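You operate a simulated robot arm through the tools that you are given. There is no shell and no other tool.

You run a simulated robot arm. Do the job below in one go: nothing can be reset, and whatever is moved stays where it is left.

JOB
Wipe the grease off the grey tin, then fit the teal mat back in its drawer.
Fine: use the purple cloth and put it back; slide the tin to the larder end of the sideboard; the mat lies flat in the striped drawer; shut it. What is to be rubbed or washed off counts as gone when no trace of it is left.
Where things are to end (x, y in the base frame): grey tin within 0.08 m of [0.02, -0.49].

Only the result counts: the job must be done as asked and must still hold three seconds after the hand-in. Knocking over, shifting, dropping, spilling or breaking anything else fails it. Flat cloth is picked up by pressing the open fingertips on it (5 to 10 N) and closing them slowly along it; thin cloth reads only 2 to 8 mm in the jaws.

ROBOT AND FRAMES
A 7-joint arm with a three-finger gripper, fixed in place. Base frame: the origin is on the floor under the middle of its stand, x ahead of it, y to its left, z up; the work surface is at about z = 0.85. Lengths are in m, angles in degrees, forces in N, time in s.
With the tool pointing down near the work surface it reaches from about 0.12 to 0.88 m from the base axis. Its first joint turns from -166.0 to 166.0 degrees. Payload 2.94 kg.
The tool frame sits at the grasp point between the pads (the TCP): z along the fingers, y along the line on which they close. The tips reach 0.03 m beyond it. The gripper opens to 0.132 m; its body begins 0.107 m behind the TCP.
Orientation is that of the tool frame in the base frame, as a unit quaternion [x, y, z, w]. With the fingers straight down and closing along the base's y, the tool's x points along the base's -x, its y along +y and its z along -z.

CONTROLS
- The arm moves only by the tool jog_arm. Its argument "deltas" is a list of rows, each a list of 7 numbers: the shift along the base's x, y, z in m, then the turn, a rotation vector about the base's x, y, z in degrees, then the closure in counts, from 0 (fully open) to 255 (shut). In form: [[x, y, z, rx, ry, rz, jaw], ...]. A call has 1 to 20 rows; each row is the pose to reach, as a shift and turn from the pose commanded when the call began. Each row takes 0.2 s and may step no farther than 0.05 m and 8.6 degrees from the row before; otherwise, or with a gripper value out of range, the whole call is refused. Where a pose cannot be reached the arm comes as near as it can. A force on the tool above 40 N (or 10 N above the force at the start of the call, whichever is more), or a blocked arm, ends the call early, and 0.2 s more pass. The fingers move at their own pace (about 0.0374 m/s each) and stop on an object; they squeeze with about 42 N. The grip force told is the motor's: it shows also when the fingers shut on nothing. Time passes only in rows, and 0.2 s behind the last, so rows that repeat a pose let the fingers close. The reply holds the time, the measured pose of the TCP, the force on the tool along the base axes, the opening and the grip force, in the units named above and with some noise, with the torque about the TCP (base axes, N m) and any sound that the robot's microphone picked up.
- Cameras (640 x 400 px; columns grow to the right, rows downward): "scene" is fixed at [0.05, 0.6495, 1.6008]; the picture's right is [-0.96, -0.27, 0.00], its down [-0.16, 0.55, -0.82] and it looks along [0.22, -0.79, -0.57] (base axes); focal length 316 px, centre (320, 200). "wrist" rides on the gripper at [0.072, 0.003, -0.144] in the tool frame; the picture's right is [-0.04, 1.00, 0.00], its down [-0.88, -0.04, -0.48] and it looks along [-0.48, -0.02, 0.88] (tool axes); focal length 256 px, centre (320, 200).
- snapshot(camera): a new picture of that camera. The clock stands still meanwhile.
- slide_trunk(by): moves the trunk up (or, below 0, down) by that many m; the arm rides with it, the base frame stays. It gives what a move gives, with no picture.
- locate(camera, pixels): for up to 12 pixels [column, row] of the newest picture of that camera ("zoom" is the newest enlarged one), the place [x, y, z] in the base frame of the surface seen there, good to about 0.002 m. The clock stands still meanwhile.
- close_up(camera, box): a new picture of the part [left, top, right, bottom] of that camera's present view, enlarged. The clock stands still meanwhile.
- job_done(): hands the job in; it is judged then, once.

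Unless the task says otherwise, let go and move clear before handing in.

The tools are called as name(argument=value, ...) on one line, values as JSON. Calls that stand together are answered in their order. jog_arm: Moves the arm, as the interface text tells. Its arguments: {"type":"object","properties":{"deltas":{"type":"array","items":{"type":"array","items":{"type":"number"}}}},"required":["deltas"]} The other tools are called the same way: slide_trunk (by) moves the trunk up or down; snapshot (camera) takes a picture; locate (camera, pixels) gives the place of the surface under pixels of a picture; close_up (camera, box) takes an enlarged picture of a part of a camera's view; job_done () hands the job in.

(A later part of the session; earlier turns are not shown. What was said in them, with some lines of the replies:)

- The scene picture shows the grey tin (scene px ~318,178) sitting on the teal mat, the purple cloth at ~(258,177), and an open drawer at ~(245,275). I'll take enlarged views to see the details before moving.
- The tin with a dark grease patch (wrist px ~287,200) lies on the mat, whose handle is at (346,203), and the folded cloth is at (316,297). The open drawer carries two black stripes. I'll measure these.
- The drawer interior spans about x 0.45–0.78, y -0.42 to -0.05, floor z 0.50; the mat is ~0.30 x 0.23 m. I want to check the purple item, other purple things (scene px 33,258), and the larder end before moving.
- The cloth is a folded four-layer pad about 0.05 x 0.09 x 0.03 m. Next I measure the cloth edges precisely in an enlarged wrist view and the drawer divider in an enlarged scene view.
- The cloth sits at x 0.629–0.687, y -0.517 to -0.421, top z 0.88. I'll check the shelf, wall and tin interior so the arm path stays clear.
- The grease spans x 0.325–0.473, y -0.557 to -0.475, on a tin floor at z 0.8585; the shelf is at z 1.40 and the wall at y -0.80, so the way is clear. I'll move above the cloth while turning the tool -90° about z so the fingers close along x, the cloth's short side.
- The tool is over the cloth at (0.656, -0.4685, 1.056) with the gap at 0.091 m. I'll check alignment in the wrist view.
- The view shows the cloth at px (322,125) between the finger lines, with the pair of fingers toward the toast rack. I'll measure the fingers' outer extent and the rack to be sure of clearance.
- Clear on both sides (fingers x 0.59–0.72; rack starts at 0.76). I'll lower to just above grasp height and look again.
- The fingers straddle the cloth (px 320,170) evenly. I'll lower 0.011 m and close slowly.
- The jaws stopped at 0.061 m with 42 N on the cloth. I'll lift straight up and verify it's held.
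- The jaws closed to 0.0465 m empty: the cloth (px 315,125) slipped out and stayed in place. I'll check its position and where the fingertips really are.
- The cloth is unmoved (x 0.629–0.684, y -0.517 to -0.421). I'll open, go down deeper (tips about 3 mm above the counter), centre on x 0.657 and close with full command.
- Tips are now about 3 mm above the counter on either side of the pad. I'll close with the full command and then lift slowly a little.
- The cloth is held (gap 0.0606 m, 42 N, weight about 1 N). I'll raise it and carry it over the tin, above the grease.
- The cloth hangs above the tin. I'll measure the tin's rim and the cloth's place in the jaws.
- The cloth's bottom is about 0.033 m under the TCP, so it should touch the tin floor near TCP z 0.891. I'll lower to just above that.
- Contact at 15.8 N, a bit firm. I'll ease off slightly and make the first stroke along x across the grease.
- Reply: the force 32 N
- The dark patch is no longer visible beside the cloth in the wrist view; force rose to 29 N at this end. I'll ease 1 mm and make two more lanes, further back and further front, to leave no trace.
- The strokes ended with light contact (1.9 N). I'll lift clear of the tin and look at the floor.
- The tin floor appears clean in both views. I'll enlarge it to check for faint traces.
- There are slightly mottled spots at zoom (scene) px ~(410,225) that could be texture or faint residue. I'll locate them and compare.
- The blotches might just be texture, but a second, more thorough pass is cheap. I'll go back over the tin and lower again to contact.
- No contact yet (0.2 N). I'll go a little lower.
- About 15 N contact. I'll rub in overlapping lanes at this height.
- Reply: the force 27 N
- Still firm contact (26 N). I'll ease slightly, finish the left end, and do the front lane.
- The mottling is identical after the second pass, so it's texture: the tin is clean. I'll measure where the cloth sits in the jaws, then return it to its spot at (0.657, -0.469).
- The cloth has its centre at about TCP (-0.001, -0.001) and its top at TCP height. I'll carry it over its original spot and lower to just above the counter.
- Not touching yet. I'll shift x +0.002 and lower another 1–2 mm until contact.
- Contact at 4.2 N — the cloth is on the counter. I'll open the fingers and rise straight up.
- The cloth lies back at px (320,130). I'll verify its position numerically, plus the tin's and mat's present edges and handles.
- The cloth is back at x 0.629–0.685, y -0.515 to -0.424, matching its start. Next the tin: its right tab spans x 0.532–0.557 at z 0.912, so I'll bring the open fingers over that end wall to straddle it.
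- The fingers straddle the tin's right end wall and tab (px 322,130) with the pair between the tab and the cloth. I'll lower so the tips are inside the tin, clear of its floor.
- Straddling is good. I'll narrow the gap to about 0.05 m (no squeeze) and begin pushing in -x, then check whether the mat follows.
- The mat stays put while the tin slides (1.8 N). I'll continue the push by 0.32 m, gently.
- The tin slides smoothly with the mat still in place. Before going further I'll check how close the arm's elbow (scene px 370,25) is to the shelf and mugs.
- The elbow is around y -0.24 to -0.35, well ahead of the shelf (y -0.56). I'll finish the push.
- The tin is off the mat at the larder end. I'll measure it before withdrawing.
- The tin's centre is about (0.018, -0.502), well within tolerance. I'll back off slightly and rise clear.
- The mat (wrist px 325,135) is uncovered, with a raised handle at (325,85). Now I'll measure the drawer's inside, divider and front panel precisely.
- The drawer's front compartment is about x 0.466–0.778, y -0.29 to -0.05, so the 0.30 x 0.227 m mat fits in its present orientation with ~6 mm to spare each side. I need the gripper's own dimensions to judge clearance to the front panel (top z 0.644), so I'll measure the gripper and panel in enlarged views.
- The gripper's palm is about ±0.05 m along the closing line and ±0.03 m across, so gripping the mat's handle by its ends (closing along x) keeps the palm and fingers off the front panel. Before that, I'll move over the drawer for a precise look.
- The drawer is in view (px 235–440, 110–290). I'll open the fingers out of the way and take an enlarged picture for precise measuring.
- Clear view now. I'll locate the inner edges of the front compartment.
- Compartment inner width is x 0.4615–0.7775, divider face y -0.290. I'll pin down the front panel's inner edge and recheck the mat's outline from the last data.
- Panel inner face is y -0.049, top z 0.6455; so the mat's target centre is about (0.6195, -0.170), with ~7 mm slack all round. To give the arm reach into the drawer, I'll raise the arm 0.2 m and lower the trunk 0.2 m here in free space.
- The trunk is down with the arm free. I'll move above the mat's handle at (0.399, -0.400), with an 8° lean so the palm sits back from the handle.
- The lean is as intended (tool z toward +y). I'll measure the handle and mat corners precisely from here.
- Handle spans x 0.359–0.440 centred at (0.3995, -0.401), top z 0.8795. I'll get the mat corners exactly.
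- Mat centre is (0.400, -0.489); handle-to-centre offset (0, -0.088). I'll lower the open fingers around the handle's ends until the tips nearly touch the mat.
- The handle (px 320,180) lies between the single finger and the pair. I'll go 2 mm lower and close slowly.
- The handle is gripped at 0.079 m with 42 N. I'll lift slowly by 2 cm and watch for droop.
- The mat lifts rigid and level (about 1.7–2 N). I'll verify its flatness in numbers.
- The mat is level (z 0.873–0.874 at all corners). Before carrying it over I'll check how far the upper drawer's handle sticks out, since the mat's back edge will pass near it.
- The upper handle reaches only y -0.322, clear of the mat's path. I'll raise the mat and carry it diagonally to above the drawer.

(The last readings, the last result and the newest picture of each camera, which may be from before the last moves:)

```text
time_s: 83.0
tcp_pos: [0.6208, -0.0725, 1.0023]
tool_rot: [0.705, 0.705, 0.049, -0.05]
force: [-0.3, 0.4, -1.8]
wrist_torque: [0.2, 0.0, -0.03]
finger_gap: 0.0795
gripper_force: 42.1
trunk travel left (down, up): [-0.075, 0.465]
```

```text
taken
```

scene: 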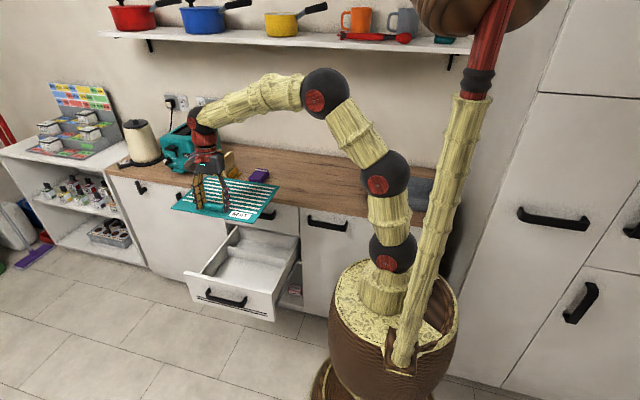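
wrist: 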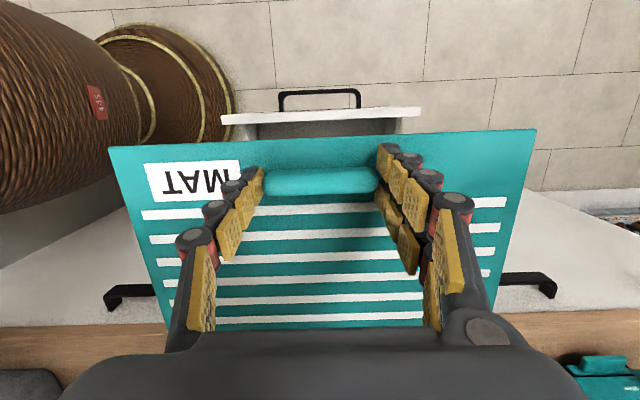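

The mat is held level above the drawer. I'll measure its corners relative to the drawer now.

locate(camera="wrist", pixels=[[112, 150], [533, 133], [320, 142], [320, 318], [160, 290], [494, 280], [125, 200], [520, 190], [320, 113], [320, 130]])

```text
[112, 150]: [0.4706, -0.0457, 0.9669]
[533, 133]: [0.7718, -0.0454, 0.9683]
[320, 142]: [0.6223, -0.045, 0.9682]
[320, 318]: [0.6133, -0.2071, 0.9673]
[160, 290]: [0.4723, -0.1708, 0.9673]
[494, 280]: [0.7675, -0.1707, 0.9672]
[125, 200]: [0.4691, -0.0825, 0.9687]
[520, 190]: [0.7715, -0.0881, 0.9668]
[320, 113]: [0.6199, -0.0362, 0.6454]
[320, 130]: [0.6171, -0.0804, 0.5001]
```

The mat is centred at x 0.6208, front edge at y -0.044. I'll shift to the target (x -0.0013, y -0.0115) and descend to just above the front panel.

jog_arm(deltas=[[-0.0013, -0.0115, -0.02, 0, 0, 0, 255], [-0.0013, -0.0115, -0.05, 0, 0, 0, 255], [-0.0013, -0.0115, -0.08, 0, 0, 0, 255], [-0.0013, -0.0115, -0.11, 0, 0, 0, 255], [-0.0013, -0.0115, -0.14, 0, 0, 0, 255], [-0.0013, -0.0115, -0.17, 0, 0, 0, 255], [-0.0013, -0.0115, -0.2, 0, 0, 0, 255], [-0.0013, -0.0115, -0.23, 0, 0, 0, 255], [-0.0013, -0.0115, -0.26, 0, 0, 0, 255], [-0.0013, -0.0115, -0.28, 0, 0, 0, 255], [-0.0013, -0.0115, -0.295, 0, 0, 0, 255], [-0.0013, -0.0115, -0.295, 0, 0, 0, 255], [-0.0013, -0.0115, -0.295, 0, 0, 0, 255]])

snapshot(camera="wrist")

close_up(camera="scene", box=[170, 170, 330, 330])

```text
time_s: 85.8
tcp_pos: [0.6195, -0.0851, 0.7073]
tool_rot: [0.705, 0.706, 0.049, -0.05]
force: [-0.8, 0.5, -1.4]
wrist_torque: [0.18, 0.01, -0.01]
finger_gap: 0.0794
gripper_force: 42.3
trunk travel left (down, up): [-0.075, 0.465]
```

```text
taken
```

wrist: 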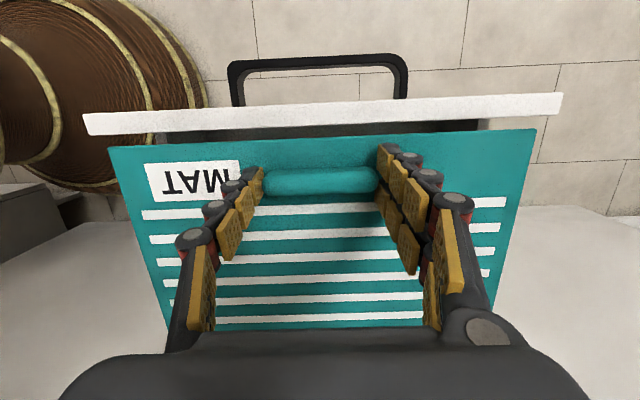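

```text
2.50 times, centred on (250, 250) of scene
```

zoom: 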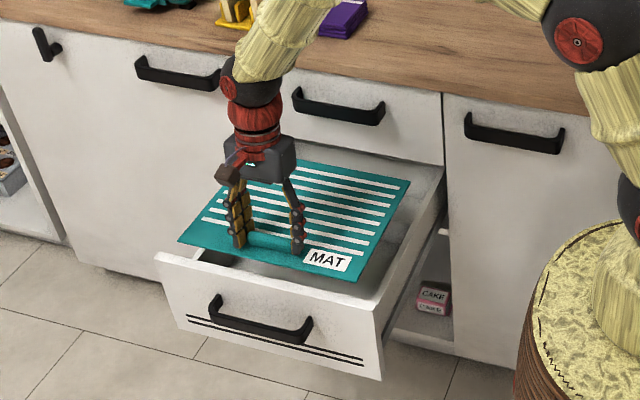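

Mat is just above the panel. I'll verify alignment once more with measured edges before entering the compartment.

locate(camera="wrist", pixels=[[112, 152], [110, 148], [534, 136], [320, 138], [320, 136], [130, 210], [519, 195], [320, 122], [320, 118], [160, 135], [490, 122], [320, 320]])

locate(camera="zoom", pixels=[[180, 240], [360, 280], [408, 182], [300, 163], [440, 180], [390, 250], [370, 300], [165, 255], [200, 258], [300, 281]])

```text
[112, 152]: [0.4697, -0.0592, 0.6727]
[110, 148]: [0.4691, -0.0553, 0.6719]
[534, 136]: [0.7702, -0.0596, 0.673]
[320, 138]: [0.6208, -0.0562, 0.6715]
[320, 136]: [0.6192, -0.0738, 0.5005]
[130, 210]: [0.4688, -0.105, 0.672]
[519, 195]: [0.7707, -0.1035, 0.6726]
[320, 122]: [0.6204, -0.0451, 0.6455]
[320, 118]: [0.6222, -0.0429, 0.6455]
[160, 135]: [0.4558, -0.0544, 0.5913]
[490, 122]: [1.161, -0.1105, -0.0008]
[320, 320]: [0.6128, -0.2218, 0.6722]
```

```text
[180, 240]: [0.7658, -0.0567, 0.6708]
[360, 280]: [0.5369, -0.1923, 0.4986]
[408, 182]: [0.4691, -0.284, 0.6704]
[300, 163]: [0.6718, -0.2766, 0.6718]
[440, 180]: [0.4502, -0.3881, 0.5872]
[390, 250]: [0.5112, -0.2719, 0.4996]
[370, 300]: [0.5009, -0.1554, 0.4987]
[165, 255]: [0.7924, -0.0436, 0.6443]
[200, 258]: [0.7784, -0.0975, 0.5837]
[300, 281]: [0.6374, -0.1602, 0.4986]
```

All edges fit: mat x 0.469–0.771 vs 0.4615–0.7775, y -0.285 to -0.0555 vs -0.290 to -0.049. I'll descend slowly into the compartment.

jog_arm(deltas=[[0, 0, -0.01, 0, 0, 0, 255], [0, 0, -0.02, 0, 0, 0, 255], [0, 0, -0.03, 0, 0, 0, 255], [0, 0, -0.042, 0, 0, 0, 255], [0, 0, -0.054, 0, 0, 0, 255], [0, 0, -0.066, 0, 0, 0, 255], [0, 0, -0.078, 0, 0, 0, 255], [0, 0, -0.09, 0, 0, 0, 255], [0, 0, -0.1, 0, 0, 0, 255], [0, 0, -0.11, 0, 0, 0, 255], [0, 0, -0.12, 0, 0, 0, 255], [0, 0, -0.13, 0, 0, 0, 255], [0, 0, -0.138, 0, 0, 0, 255], [0, 0, -0.146, 0, 0, 0, 255], [0, 0, -0.146, 0, 0, 0, 255]])

snapshot(camera="wrist")

close_up(camera="scene", box=[170, 170, 330, 330])

```text
time_s: 89.0
tcp_pos: [0.6187, -0.082, 0.5616]
tool_rot: [0.705, 0.706, 0.049, -0.049]
force: [0.2, 0.1, -2.5]
wrist_torque: [0.17, 0.0, -0.04]
finger_gap: 0.0792
gripper_force: 42.1
trunk travel left (down, up): [-0.075, 0.465]
```

```text
taken
```

wrist: 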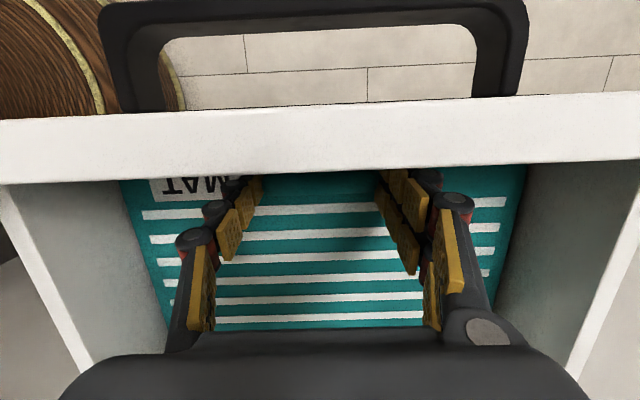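

```text
2.50 times, centred on (250, 250) of scene
```

zoom: 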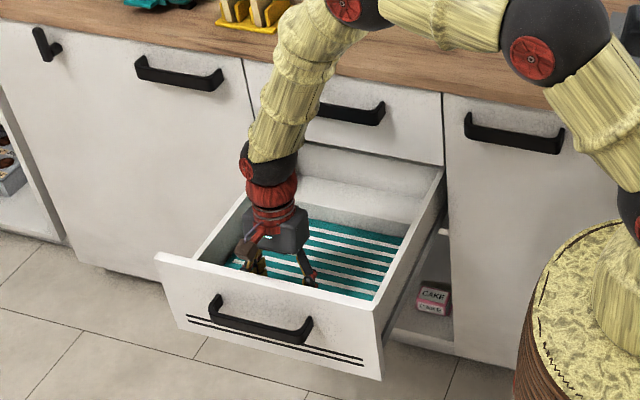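

The mat is inside the compartment with no contact. I'll lower the last ~24 mm in small steps.

jog_arm(deltas=[[0, -0.001, -0.006, 0, 0, 0, 255], [0, -0.001, -0.012, 0, 0, 0, 255], [0, -0.001, -0.017, 0, 0, 0, 255], [0, -0.001, -0.02, 0, 0, 0, 255], [0, -0.001, -0.022, 0, 0, 0, 255], [0, -0.001, -0.022, 0, 0, 0, 255]])

jog_arm(deltas=[[0, 0, -0.001, 0, 0, 0, 255], [0, 0, -0.002, 0, 0, 0, 255], [0, 0, -0.002, 0, 0, 0, 255]])

```text
time_s: 90.4
tcp_pos: [0.6184, -0.0844, 0.54]
tool_rot: [0.705, 0.705, 0.049, -0.049]
force: [-1.3, 0.5, 7.1]
wrist_torque: [0.07, 0.26, -0.25]
finger_gap: 0.0792
gripper_force: 41.9
trunk travel left (down, up): [-0.075, 0.465]
```

```text
time_s: 91.2
tcp_pos: [0.6179, -0.0858, 0.5402]
tool_rot: [0.706, 0.705, 0.05, -0.048]
force: [-5.4, 1.2, 27.5]
wrist_torque: [0.23, 1.37, -0.19]
finger_gap: 0.0792
gripper_force: 42.0
trunk travel left (down, up): [-0.075, 0.465]
```

Contact at TCP z 0.540 with 27 N, a bit more on the low-x side. I'll ease back up 2 mm and look before releasing.

jog_arm(deltas=[[0, 0, 0.001, 0, 0, 0, 255], [0, 0, 0.002, 0, 0, 0, 255], [0, 0, 0.002, 0, 0, 0, 255]])

snapshot(camera="wrist")

close_up(camera="scene", box=[200, 215, 310, 315])

```text
time_s: 92.0
tcp_pos: [0.6189, -0.0862, 0.5391]
tool_rot: [0.706, 0.705, 0.051, -0.048]
force: [-3.2, 0.2, 16.8]
wrist_torque: [-0.08, -1.19, -0.05]
finger_gap: 0.0791
gripper_force: 41.6
trunk travel left (down, up): [-0.075, 0.465]
```

```text
taken
```

wrist: 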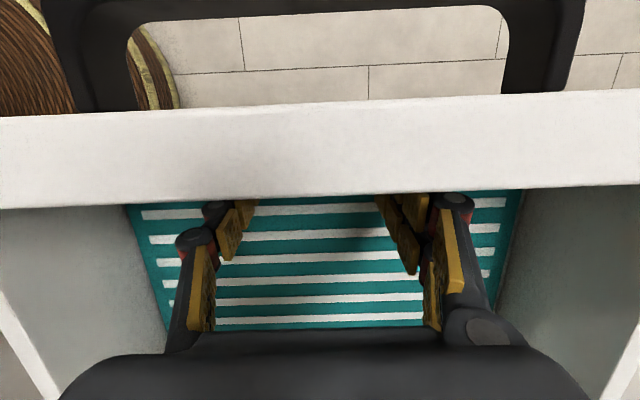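

```text
4.00 times, centred on (255, 265) of scene
```

zoom: 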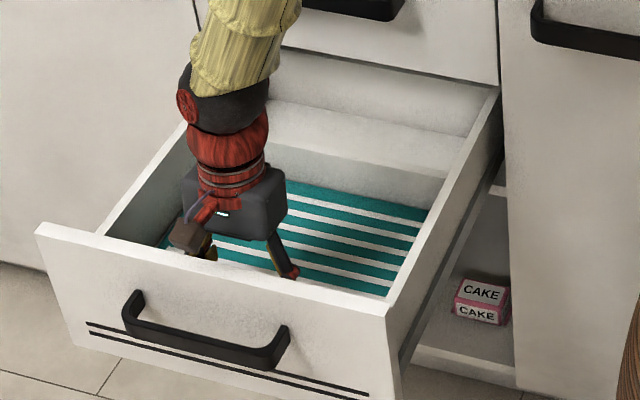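

locate(camera="wrist", pixels=[[140, 220], [160, 280], [510, 210], [490, 270], [320, 210], [320, 320], [320, 250], [220, 318], [420, 318]])

locate(camera="zoom", pixels=[[420, 212], [300, 185], [385, 290], [300, 250], [350, 240], [430, 205], [180, 240], [310, 175]])

```text
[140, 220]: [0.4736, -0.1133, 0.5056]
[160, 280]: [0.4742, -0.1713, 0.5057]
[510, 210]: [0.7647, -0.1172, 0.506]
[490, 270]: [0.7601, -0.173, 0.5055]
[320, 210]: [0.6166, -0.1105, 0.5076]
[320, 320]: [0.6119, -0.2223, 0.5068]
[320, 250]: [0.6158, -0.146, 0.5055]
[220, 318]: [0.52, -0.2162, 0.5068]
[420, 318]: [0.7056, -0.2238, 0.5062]
```

```text
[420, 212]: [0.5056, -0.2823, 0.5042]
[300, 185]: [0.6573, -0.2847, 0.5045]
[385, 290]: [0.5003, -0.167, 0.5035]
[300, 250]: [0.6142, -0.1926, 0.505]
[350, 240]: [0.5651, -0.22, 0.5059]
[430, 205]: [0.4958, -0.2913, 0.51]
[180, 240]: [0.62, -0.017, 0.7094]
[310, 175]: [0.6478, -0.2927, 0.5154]
```

The mat's top is at z 0.505–0.506 everywhere, i.e. flat on the drawer floor. I'll ease the remaining press, open slowly and lift straight out.

jog_arm(deltas=[[0, 0, 0.001, 0, 0, 0, 255], [0, 0, 0.0015, 0, 0, 0, 130], [0, 0, 0.0015, 0, 0, 0, 95], [0, 0, 0.0015, 0, 0, 0, 85], [0, 0, 0.0015, 0, 0, 0, 75], [0, 0, 0.0015, 0, 0, 0, 65], [0, 0, 0.0015, 0, 0, 0, 65]])

snapshot(camera="wrist")

```text
time_s: 93.6
tcp_pos: [0.619, -0.0848, 0.5399]
tool_rot: [0.706, 0.705, 0.048, -0.05]
force: [-0.3, 0.3, -1.2]
wrist_torque: [0.01, -0.02, -0.01]
finger_gap: 0.0982
gripper_force: 0.0
trunk travel left (down, up): [-0.075, 0.465]
```

```text
taken
```

wrist: 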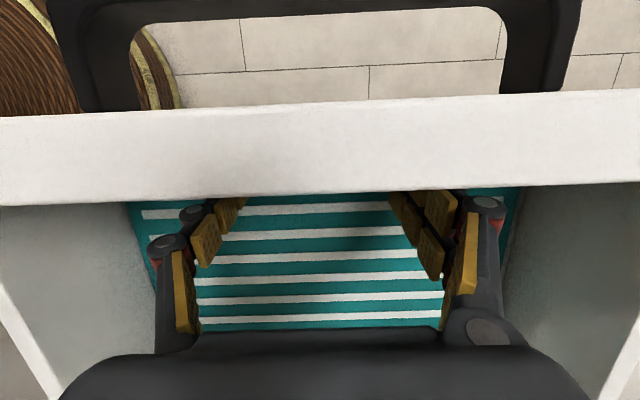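

Released (gap 0.098, no force). I'll lift straight up out of the drawer.

jog_arm(deltas=[[0, 0, 0.01, 0, 0, 0, 65], [0, 0, 0.03, 0, 0, 0, 65], [0, 0, 0.06, 0, 0, 0, 65], [0, 0, 0.1, 0, 0, 0, 65], [0, 0, 0.14, 0, 0, 0, 65], [0, 0, 0.18, 0, 0, 0, 65], [0, 0, 0.22, 0, 0, 0, 65], [0, 0, 0.26, 0, 0, 0, 65], [0, 0, 0.3, 0, 0, 0, 65], [0, 0, 0.3, 0, 0, 0, 65]])

snapshot(camera="wrist")

close_up(camera="scene", box=[170, 170, 330, 330])

```text
time_s: 95.8
tcp_pos: [0.6163, -0.0854, 0.8418]
tool_rot: [0.705, 0.706, 0.049, -0.049]
force: [0.4, 0.0, 0.3]
wrist_torque: [-0.01, 0.01, -0.02]
finger_gap: 0.0984
gripper_force: 0.0
trunk travel left (down, up): [-0.075, 0.465]
```

```text
taken
```

wrist: 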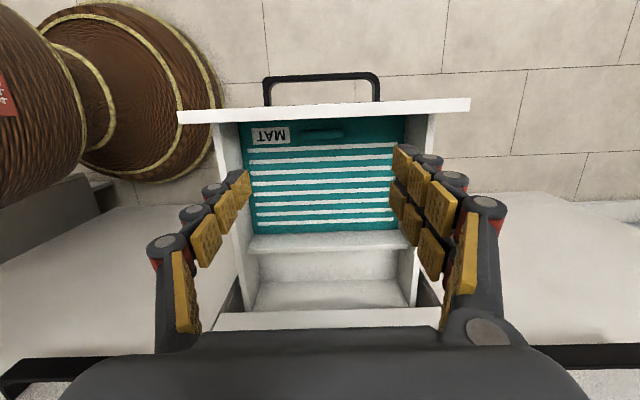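

```text
2.50 times, centred on (250, 250) of scene
```

zoom: 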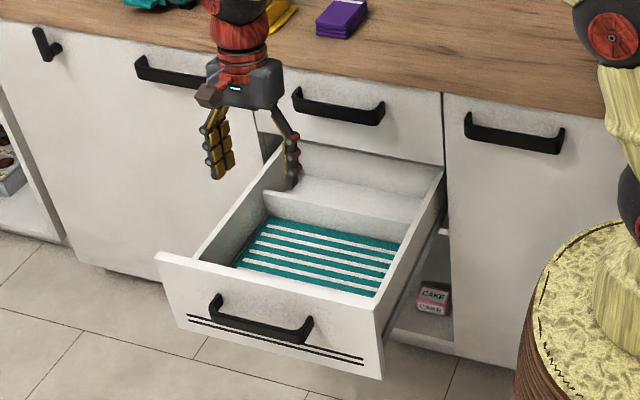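

The mat lies flat in the front compartment (wrist px 325,185). To shut the drawer I'll back off to the front, close the fingers, and tilt the tool about 50° so it points at the drawer front without meeting the upper handle (y -0.322, z 0.75–0.77).

jog_arm(deltas=[[0, 0.02, 0, -7, 0, 0, 100], [0, 0.04, 0, -14, 0, 0, 150], [0, 0.06, 0, -21, 0, 0, 200], [0, 0.08, 0, -28, 0, 0, 255], [0.001, 0.1, 0, -35, 0, 0, 255], [0.002, 0.12, -0.02, -42, 0, 0, 255], [0.003, 0.14, -0.04, -50, 0, 0, 255], [0.004, 0.16, -0.06, -58, 0, 0, 255], [0.004, 0.165, -0.09, -58, 0, 0, 255], [0.004, 0.165, -0.09, -58, 0, 0, 255]])

snapshot(camera="scene")

snapshot(camera="wrist")

```text
time_s: 98.0
tcp_pos: [0.6218, 0.0817, 0.751]
tool_rot: [0.641, 0.641, -0.299, 0.299]
force: [0.7, -0.2, 0.1]
wrist_torque: [-0.06, 0.01, -0.02]
finger_gap: 0.0002
gripper_force: 29.1
trunk travel left (down, up): [-0.075, 0.465]
```

```text
taken
```

scene: 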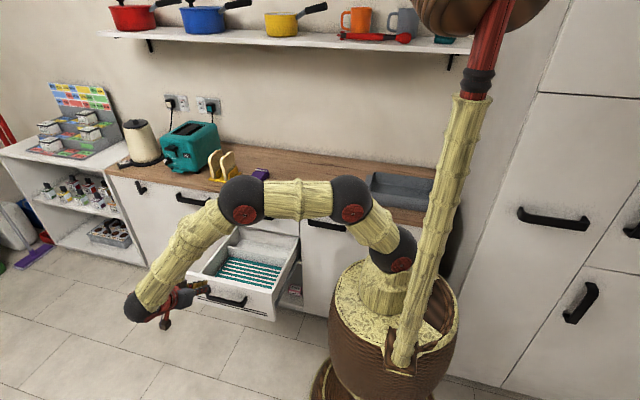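

```text
taken
```

wrist: 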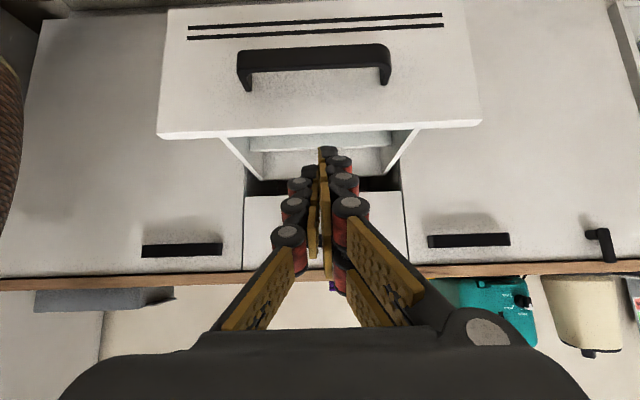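

The tool is tilted and in front of the drawer. I'll check the arm's elbow and the striped drawer handle's place before pushing.

locate(camera="scene", pixels=[[242, 200], [350, 200], [295, 200], [190, 245], [137, 305], [205, 288], [226, 299], [245, 303], [205, 270]])

locate(camera="wrist", pixels=[[315, 60], [315, 50], [315, 70], [245, 60], [385, 60], [315, 100], [315, 130], [315, 15], [180, 130], [470, 122], [328, 150]])

```text
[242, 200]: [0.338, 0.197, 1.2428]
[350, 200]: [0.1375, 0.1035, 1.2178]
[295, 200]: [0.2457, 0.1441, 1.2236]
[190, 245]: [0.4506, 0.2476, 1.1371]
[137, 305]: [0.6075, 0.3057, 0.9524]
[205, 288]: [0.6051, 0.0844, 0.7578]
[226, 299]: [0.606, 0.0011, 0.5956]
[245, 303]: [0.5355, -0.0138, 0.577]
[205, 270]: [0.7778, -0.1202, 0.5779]
```

```text
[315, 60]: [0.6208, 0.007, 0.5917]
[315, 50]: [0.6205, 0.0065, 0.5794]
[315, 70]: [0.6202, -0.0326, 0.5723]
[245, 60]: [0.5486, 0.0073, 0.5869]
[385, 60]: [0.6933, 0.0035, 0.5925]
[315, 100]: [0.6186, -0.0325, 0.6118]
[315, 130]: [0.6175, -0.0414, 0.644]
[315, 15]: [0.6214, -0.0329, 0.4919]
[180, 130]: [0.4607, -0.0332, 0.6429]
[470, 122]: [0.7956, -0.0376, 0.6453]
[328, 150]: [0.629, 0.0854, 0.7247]
```

Handle bar front is at y 0.007, z 0.575–0.598. I'll lower so the fingertips face the bar, still clear of it in y.

jog_arm(deltas=[[0, 0, -0.04, 0, 0, 0, 255], [0, 0, -0.08, 0, 0, 0, 255], [0, 0, -0.12, 0, 0, 0, 255], [0, 0, -0.15, 0, 0, 0, 255], [0, 0, -0.166, 0, 0, 0, 255], [0, 0, -0.166, 0, 0, 0, 255]])

close_up(camera="scene", box=[100, 180, 340, 360])

snapshot(camera="wrist")

```text
time_s: 99.4
tcp_pos: [0.6222, 0.0804, 0.5836]
tool_rot: [0.64, 0.642, -0.298, 0.299]
force: [-0.2, 0.3, -0.3]
wrist_torque: [-0.02, 0.01, 0.03]
finger_gap: 0.0
gripper_force: 28.3
trunk travel left (down, up): [-0.075, 0.465]
```

```text
2.22 times, centred on (220, 270) of scene
```

zoom: 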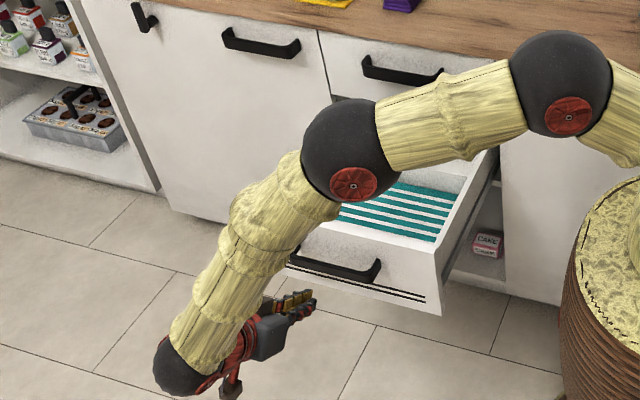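

```text
taken
```

wrist: 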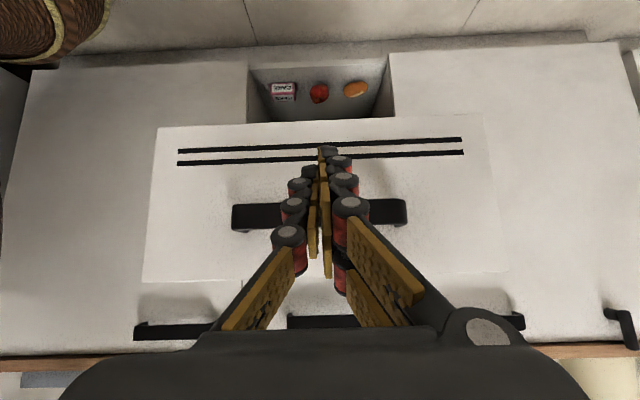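

The fingertips face the handle bar's middle (wrist px 320,215). I'll push gently in -y and watch the force.

jog_arm(deltas=[[0, -0.01, 0, 0, 0, 0, 255], [0, -0.02, 0, 0, 0, 0, 255], [0, -0.027, 0, 0, 0, 0, 255], [0, -0.034, 0, 0, 0, 0, 255], [0, -0.041, 0, 0, 0, 0, 255], [0, -0.048, 0, 0, 0, 0, 255], [0, -0.055, 0, 0, 0, 0, 255], [0, -0.062, 0, 0, 0, 0, 255], [0, -0.07, 0, 0, 0, 0, 255], [0, -0.078, 0, 0, 0, 0, 255]])

snapshot(camera="wrist")

close_up(camera="scene", box=[100, 180, 340, 360])

```text
time_s: 101.6
tcp_pos: [0.6221, 0.0025, 0.5844]
tool_rot: [0.641, 0.641, -0.299, 0.298]
force: [0.6, 0.1, -0.4]
wrist_torque: [0.01, 0.02, -0.02]
finger_gap: 0.0
gripper_force: 29.1
trunk travel left (down, up): [-0.075, 0.465]
```

```text
taken
```

wrist: 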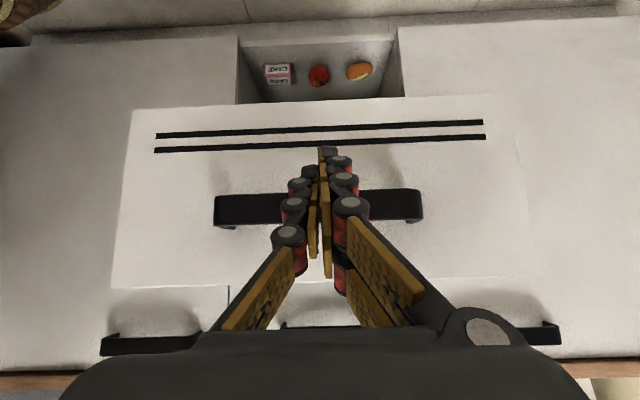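

```text
2.22 times, centred on (220, 270) of scene
```

zoom: 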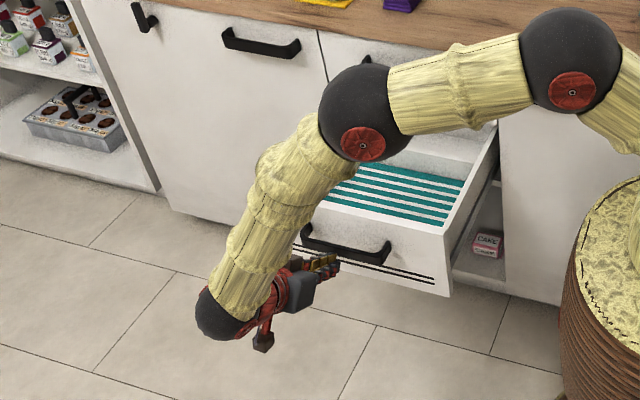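

The drawer is moving in easily (force near zero). I'll check the handle's position and that the mat has not shifted.

locate(camera="wrist", pixels=[[250, 210], [400, 205], [250, 240], [250, 200]])

locate(camera="zoom", pixels=[[400, 190], [460, 183], [440, 222], [380, 210], [350, 190]])

```text
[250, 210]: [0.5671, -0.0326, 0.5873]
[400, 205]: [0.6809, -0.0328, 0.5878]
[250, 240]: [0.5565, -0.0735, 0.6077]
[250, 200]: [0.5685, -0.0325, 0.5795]
```

```text
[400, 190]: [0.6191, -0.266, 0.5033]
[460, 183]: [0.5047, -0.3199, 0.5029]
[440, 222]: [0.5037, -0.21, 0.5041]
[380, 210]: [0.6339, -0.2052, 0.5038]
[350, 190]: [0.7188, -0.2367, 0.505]
```

Handle front is at y -0.033 and in contact; the mat stays flat (z 0.503–0.505). I'll continue pushing.

jog_arm(deltas=[[0, -0.008, 0, 0, 0, 0, 255], [0, -0.018, 0, 0, 0, 0, 255], [0, -0.028, 0, 0, 0, 0, 255], [0, -0.038, 0, 0, 0, 0, 255], [0, -0.048, 0, 0, 0, 0, 255], [0, -0.058, 0, 0, 0, 0, 255], [0, -0.068, 0, 0, 0, 0, 255], [0, -0.078, 0, 0, 0, 0, 255], [0, -0.088, 0, 0, 0, 0, 255], [0, -0.098, 0, 0, 0, 0, 255], [0, -0.108, 0, 0, 0, 0, 255], [0, -0.118, 0, 0, 0, 0, 255], [0, -0.128, 0, 0, 0, 0, 255], [0, -0.138, 0, 0, 0, 0, 255], [0, -0.148, 0, 0, 0, 0, 255], [0, -0.158, 0, 0, 0, 0, 255], [0, -0.168, 0, 0, 0, 0, 255], [0, -0.178, 0, 0, 0, 0, 255], [0, -0.188, 0, 0, 0, 0, 255], [0, -0.198, 0, 0, 0, 0, 255]])

snapshot(camera="wrist")

snapshot(camera="scene")

```text
time_s: 105.8
tcp_pos: [0.6226, -0.1949, 0.5844]
tool_rot: [0.641, 0.641, -0.299, 0.298]
force: [-0.7, -0.3, 0.1]
wrist_torque: [-0.01, 0.0, 0.02]
finger_gap: 0.0
gripper_force: 28.4
trunk travel left (down, up): [-0.075, 0.465]
```

```text
taken
```

wrist: 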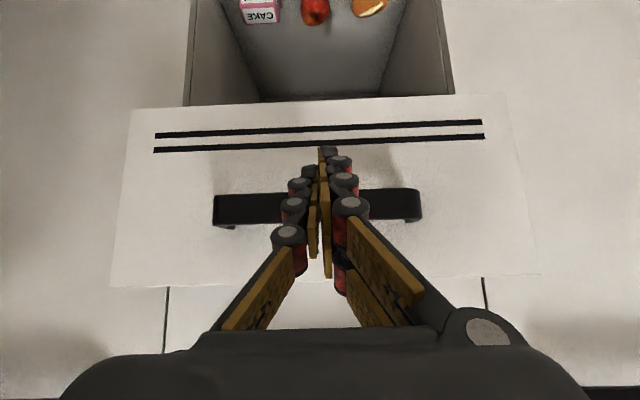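

```text
taken
```

scene: 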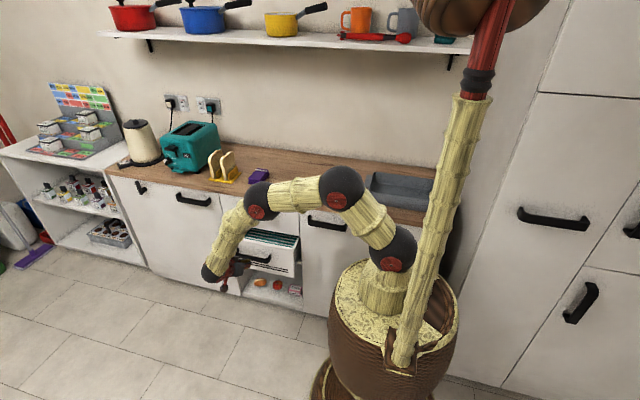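

The drawer is most of the way in with no resistance. I'll continue to the end slowly.

jog_arm(deltas=[[0, -0.008, 0, 0, 0, 0, 255], [0, -0.018, 0, 0, 0, 0, 255], [0, -0.028, 0, 0, 0, 0, 255], [0, -0.038, 0, 0, 0, 0, 255], [0, -0.048, 0, 0, 0, 0, 255], [0, -0.058, 0, 0, 0, 0, 255], [0, -0.068, 0, 0, 0, 0, 255], [0, -0.076, 0, 0, 0, 0, 255], [0, -0.084, 0, 0, 0, 0, 255], [0, -0.09, 0, 0, 0, 0, 255], [0, -0.094, 0, 0, 0, 0, 255], [0, -0.094, 0, 0, 0, 0, 255]])

snapshot(camera="wrist")

close_up(camera="scene", box=[170, 170, 330, 310])

```text
time_s: 108.4
tcp_pos: [0.6218, -0.2881, 0.5835]
tool_rot: [0.64, 0.642, -0.299, 0.299]
force: [-3.2, 17.7, 2.8]
wrist_torque: [-0.11, -0.08, 0.0]
finger_gap: 0.0
gripper_force: 28.9
trunk travel left (down, up): [-0.075, 0.465]
```

```text
taken
```

wrist: 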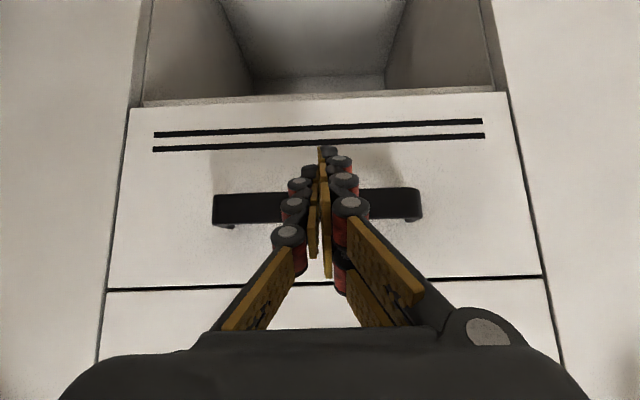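

```text
2.86 times, centred on (250, 240) of scene
```

zoom: 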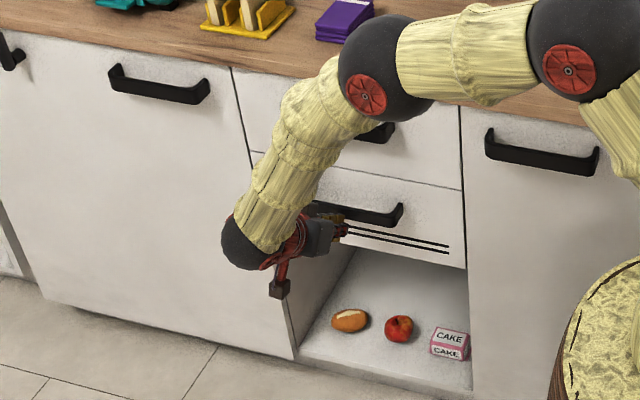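

The push met its stop (17.7 N) and the front looks flush. I'll compare the panel's y with its neighbours.

locate(camera="wrist", pixels=[[180, 250], [180, 310], [450, 250], [450, 310], [60, 200], [580, 200], [150, 180], [240, 210]])

```text
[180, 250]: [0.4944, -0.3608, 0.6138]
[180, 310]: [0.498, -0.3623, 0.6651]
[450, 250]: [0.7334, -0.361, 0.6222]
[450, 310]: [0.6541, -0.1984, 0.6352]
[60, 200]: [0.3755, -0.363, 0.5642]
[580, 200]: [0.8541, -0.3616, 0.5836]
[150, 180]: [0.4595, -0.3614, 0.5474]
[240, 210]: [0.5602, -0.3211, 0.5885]
```

The panel is flush (y -0.361 vs -0.362 around it). I'll give one more 1 mm nudge to seat it, then back straight off.

jog_arm(deltas=[[0, -0.001, 0, 0, 0, 0, 255], [0, -0.0015, 0, 0, 0, 0, 255]])

jog_arm(deltas=[[0, 0.005, 0, 0, 0, 0, 255], [0, 0.015, 0, 0, 0, 0, 255], [0, 0.03, 0, 0, 0, 0, 255], [0, 0.05, 0, 0, 0, 0, 255], [0, 0.08, 0, 0, 0, 0, 255], [0, 0.12, 0, 0, 0, 0, 255], [0, 0.16, 0, 0, 0, 0, 255], [0, 0.2, 0, 0, 0, 0, 255], [0, 0.24, 0, 0, 0, 0, 255], [0, 0.28, 0, 0, 0, 0, 255], [0, 0.32, 0.02, 0, 0, 0, 255], [0, 0.34, 0.05, 0, 0, 0, 255], [0, 0.34, 0.05, 0, 0, 0, 255]])

snapshot(camera="wrist")

snapshot(camera="scene")

```text
time_s: 109.0
tcp_pos: [0.6232, -0.2881, 0.5847]
tool_rot: [0.64, 0.642, -0.297, 0.299]
force: [-4.6, 23.0, 8.1]
wrist_torque: [-0.3, -0.1, -0.08]
finger_gap: 0.0
gripper_force: 28.2
trunk travel left (down, up): [-0.075, 0.465]
stopped in row 2: the force on the tool passed its limit at 41 N (the readings are from after the stop); the commanded pose is now the measured one
```

```text
time_s: 111.8
tcp_pos: [0.6218, 0.049, 0.6333]
tool_rot: [0.64, 0.642, -0.298, 0.299]
force: [0.8, -0.1, -0.7]
wrist_torque: [0.03, -0.01, 0.04]
finger_gap: 0.0
gripper_force: 28.1
trunk travel left (down, up): [-0.075, 0.465]
```

```text
taken
```

wrist: 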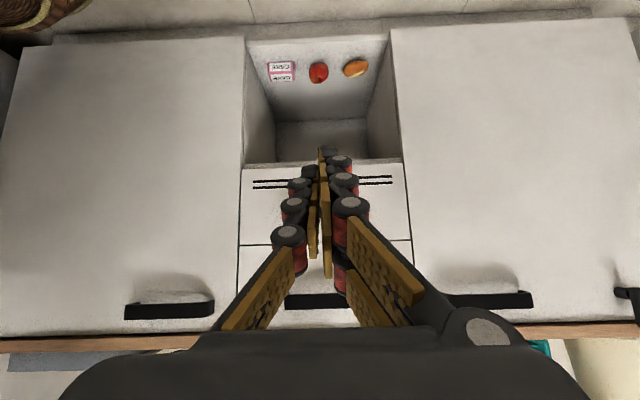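

```text
taken
```

scene: 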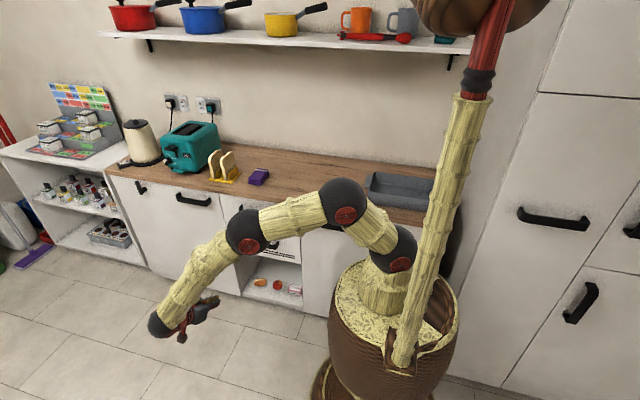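

The drawer stays shut. I'll raise the arm, straighten the tool and then take a final look at the tin, cloth and drawer.

jog_arm(deltas=[[0, 0.02, 0.04, 0, 0, 0, 255], [0, 0.03, 0.08, 7, 0, 0, 255], [0, 0.03, 0.12, 14, 0, 0, 230], [0, 0.03, 0.16, 21, 0, 0, 200], [0, 0.03, 0.2, 28, 0, 0, 170], [0, 0.02, 0.24, 35, 0, 0, 140], [0, 0.01, 0.28, 42, 0, 0, 110], [0, 0, 0.32, 50, 0, 0, 90], [0, 0, 0.36, 50, 0, 0, 60], [0, 0, 0.4, 50, 0, 0, 60], [0, 0, 0.42, 50, 0, 0, 60]])

jog_arm(deltas=[[-0.03, -0.03, 0, 0, 0, 0, 60], [-0.06, -0.06, 0, 0, 0, 0, 60], [-0.09, -0.09, 0, 0, 0, 0, 60], [-0.12, -0.12, 0, 0, 0, 0, 60], [-0.15, -0.15, 0, 0, 0, 0, 60], [-0.18, -0.18, 0, 0, 0, 0, 60], [-0.21, -0.21, 0, 0, 0, 0, 60], [-0.23, -0.24, 0, 0, 0, 0, 60], [-0.25, -0.27, 0, 0, 0, 0, 60], [-0.25, -0.27, 0, 0, 0, 0, 60]])

snapshot(camera="scene")

snapshot(camera="wrist")

```text
time_s: 114.2
tcp_pos: [0.6225, 0.048, 1.0546]
tool_rot: [0.706, 0.708, 0.001, -0.001]
force: [0.5, -0.2, 0.5]
wrist_torque: [0.0, 0.01, -0.02]
finger_gap: 0.101
gripper_force: 0.0
trunk travel left (down, up): [-0.075, 0.465]
```

```text
time_s: 116.4
tcp_pos: [0.3723, -0.2194, 1.0569]
tool_rot: [0.707, 0.707, 0.002, -0.001]
force: [-0.1, 0.1, -0.8]
wrist_torque: [0.0, -0.02, -0.01]
finger_gap: 0.101
gripper_force: 0.0
trunk travel left (down, up): [-0.075, 0.465]
```

```text
taken
```

scene: 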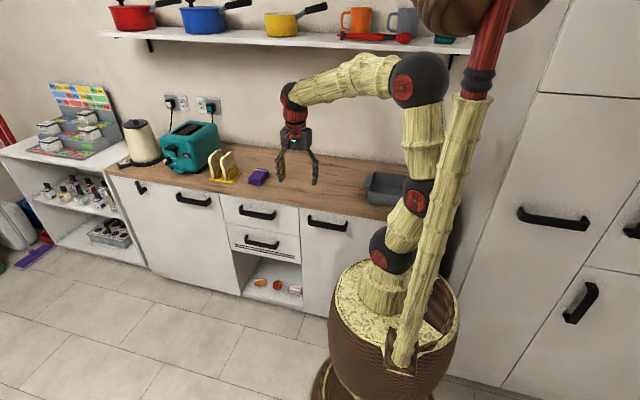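

```text
taken
```

wrist: 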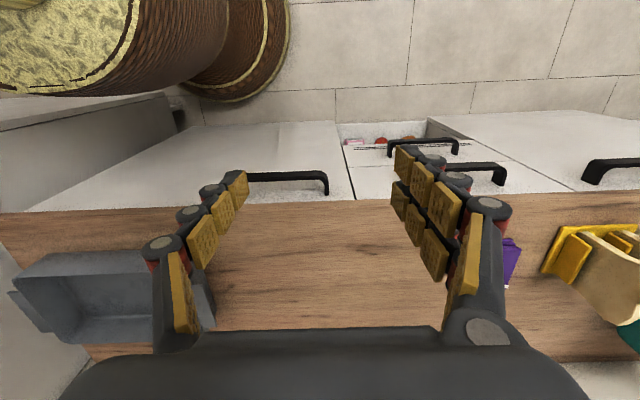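

Drawer shut and cloth in place. I'll move a bit toward the tin for an unobstructed check of its interior and position.

jog_arm(deltas=[[-0.03, -0.02, 0.01, 0, 0, 0, 60], [-0.06, -0.04, 0.02, 0, 0, 0, 60], [-0.09, -0.06, 0.03, 0, 0, 0, 60], [-0.12, -0.08, 0.04, 0, 0, 0, 60], [-0.15, -0.1, 0.05, 0, 0, 0, 60], [-0.18, -0.12, 0.06, 0, 0, 0, 60], [-0.18, -0.12, 0.06, 0, 0, 0, 60]])

snapshot(camera="wrist")

close_up(camera="scene", box=[210, 150, 330, 300])

```text
time_s: 118.0
tcp_pos: [0.1939, -0.3388, 1.1151]
tool_rot: [0.707, 0.708, 0.001, 0.0]
force: [0.0, 0.6, -0.1]
wrist_torque: [-0.01, -0.03, 0.0]
finger_gap: 0.101
gripper_force: 0.1
trunk travel left (down, up): [-0.075, 0.465]
```

```text
taken
```

wrist: 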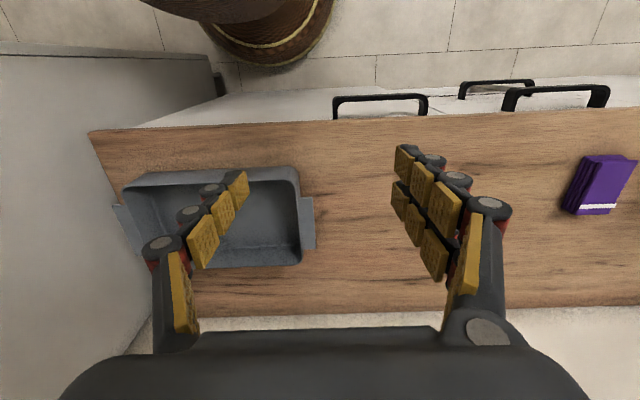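

```text
2.67 times, centred on (270, 225) of scene
```

zoom: 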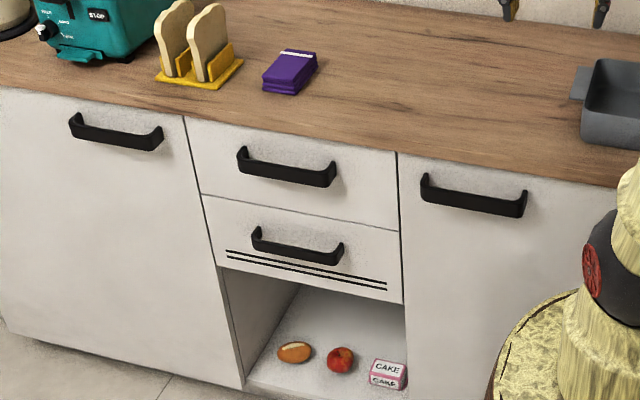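

The drawer is flush and shut; the cloth and rack look undisturbed. Final numeric check of tin, cloth and drawer.

locate(camera="wrist", pixels=[[314, 225], [116, 212], [297, 180], [300, 255], [128, 190], [280, 200], [260, 240], [582, 160], [634, 160], [565, 208], [610, 212], [140, 175]])

close_up(camera="wrist", box=[100, 150, 330, 290])

close_up(camera="scene", box=[350, 155, 450, 220])

```text
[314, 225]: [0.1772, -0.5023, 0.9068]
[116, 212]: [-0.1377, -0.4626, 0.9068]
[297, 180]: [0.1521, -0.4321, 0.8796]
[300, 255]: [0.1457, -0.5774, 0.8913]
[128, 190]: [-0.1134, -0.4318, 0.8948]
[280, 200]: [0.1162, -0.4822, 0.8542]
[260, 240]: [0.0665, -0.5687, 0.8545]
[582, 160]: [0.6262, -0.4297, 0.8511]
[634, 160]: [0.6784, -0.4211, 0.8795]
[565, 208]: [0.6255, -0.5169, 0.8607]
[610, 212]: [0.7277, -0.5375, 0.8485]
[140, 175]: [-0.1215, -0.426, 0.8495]
```

```text
2.78 times, centred on (215, 220) of wrist
```

zoom: 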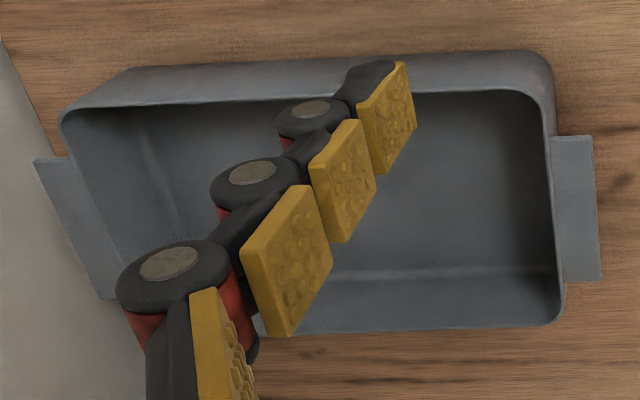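

```text
6.15 times, centred on (400, 188) of scene
```

zoom: 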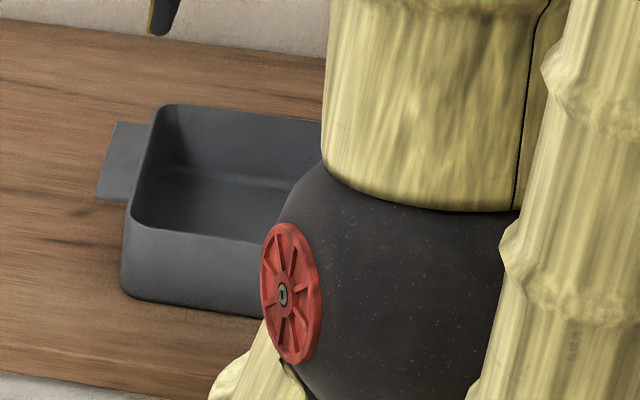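

The tin's centre is (0.020, -0.50) and it looks clean; a finger hides part of its floor, so one last view from directly over it.

jog_arm(deltas=[[-0.03, 0, 0.01, 0, 0, 0, 40], [-0.06, 0, 0.02, 0, 0, 0, 20], [-0.09, 0, 0.03, 0, 0, 0, 0], [-0.12, 0, 0.04, 0, 0, 0, 0], [-0.15, 0, 0.04, 0, 0, 0, 0], [-0.15, 0, 0.04, 0, 0, 0, 0]])

snapshot(camera="wrist")

close_up(camera="wrist", box=[220, 140, 440, 290])

```text
time_s: 119.4
tcp_pos: [0.0421, -0.3402, 1.1563]
tool_rot: [0.707, 0.707, 0.001, -0.001]
force: [-1.1, 0.7, -0.6]
wrist_torque: [0.0, 0.03, 0.03]
finger_gap: 0.1319
gripper_force: 0.1
trunk travel left (down, up): [-0.075, 0.465]
```

```text
taken
```

wrist: 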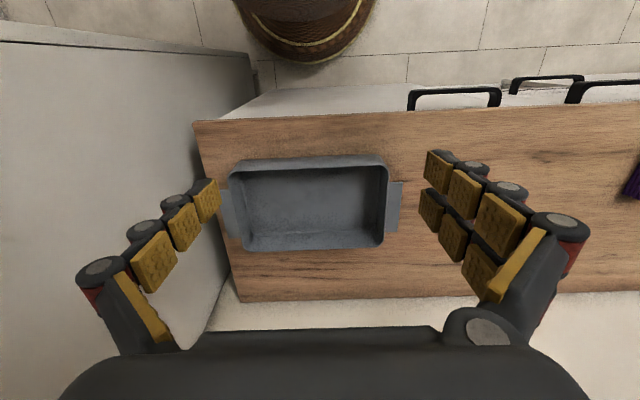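

```text
2.67 times, centred on (330, 215) of wrist
```

zoom: 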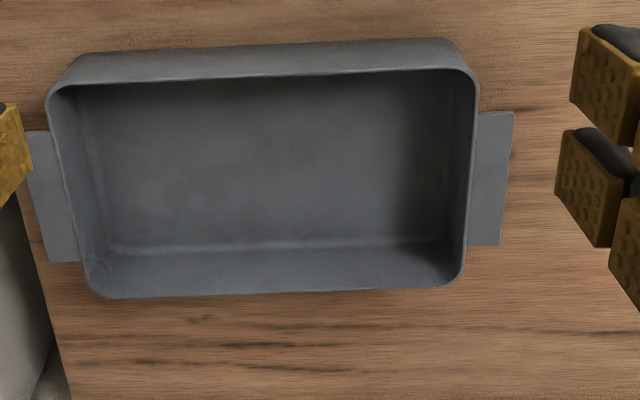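

The tin's whole floor is visible and shows no grease. It stands at about (0.02, -0.50), the cloth is back in its place, the mat is flat in the shut striped drawer, and the arm is empty and clear. I'm handing in.

job_done()

```text
The job is handed in.
```

I've handed the job in. My last pictures and measurements show each part done as asked, but I haven't been told how it was judged.

- **Tin:** The grease is off, with no trace left on its floor. I slid it to the larder end, where its centre is at about (0.02, -0.50), roughly 0.01 m from the target.
- **Cloth:** The purple cloth is back where it started, within a few millimetres. My first try at picking it up slipped, but the cloth stayed where it was.
- **Mat:** The teal mat lies flat in the front part of the striped drawer.
- **Drawer:** The striped drawer is shut and flush with the fronts beside it.

Nothing else on the sideboard or in the open shelf below looked moved. The arm is clear and holding nothing. I left the trunk 0.2 m lower than it started.
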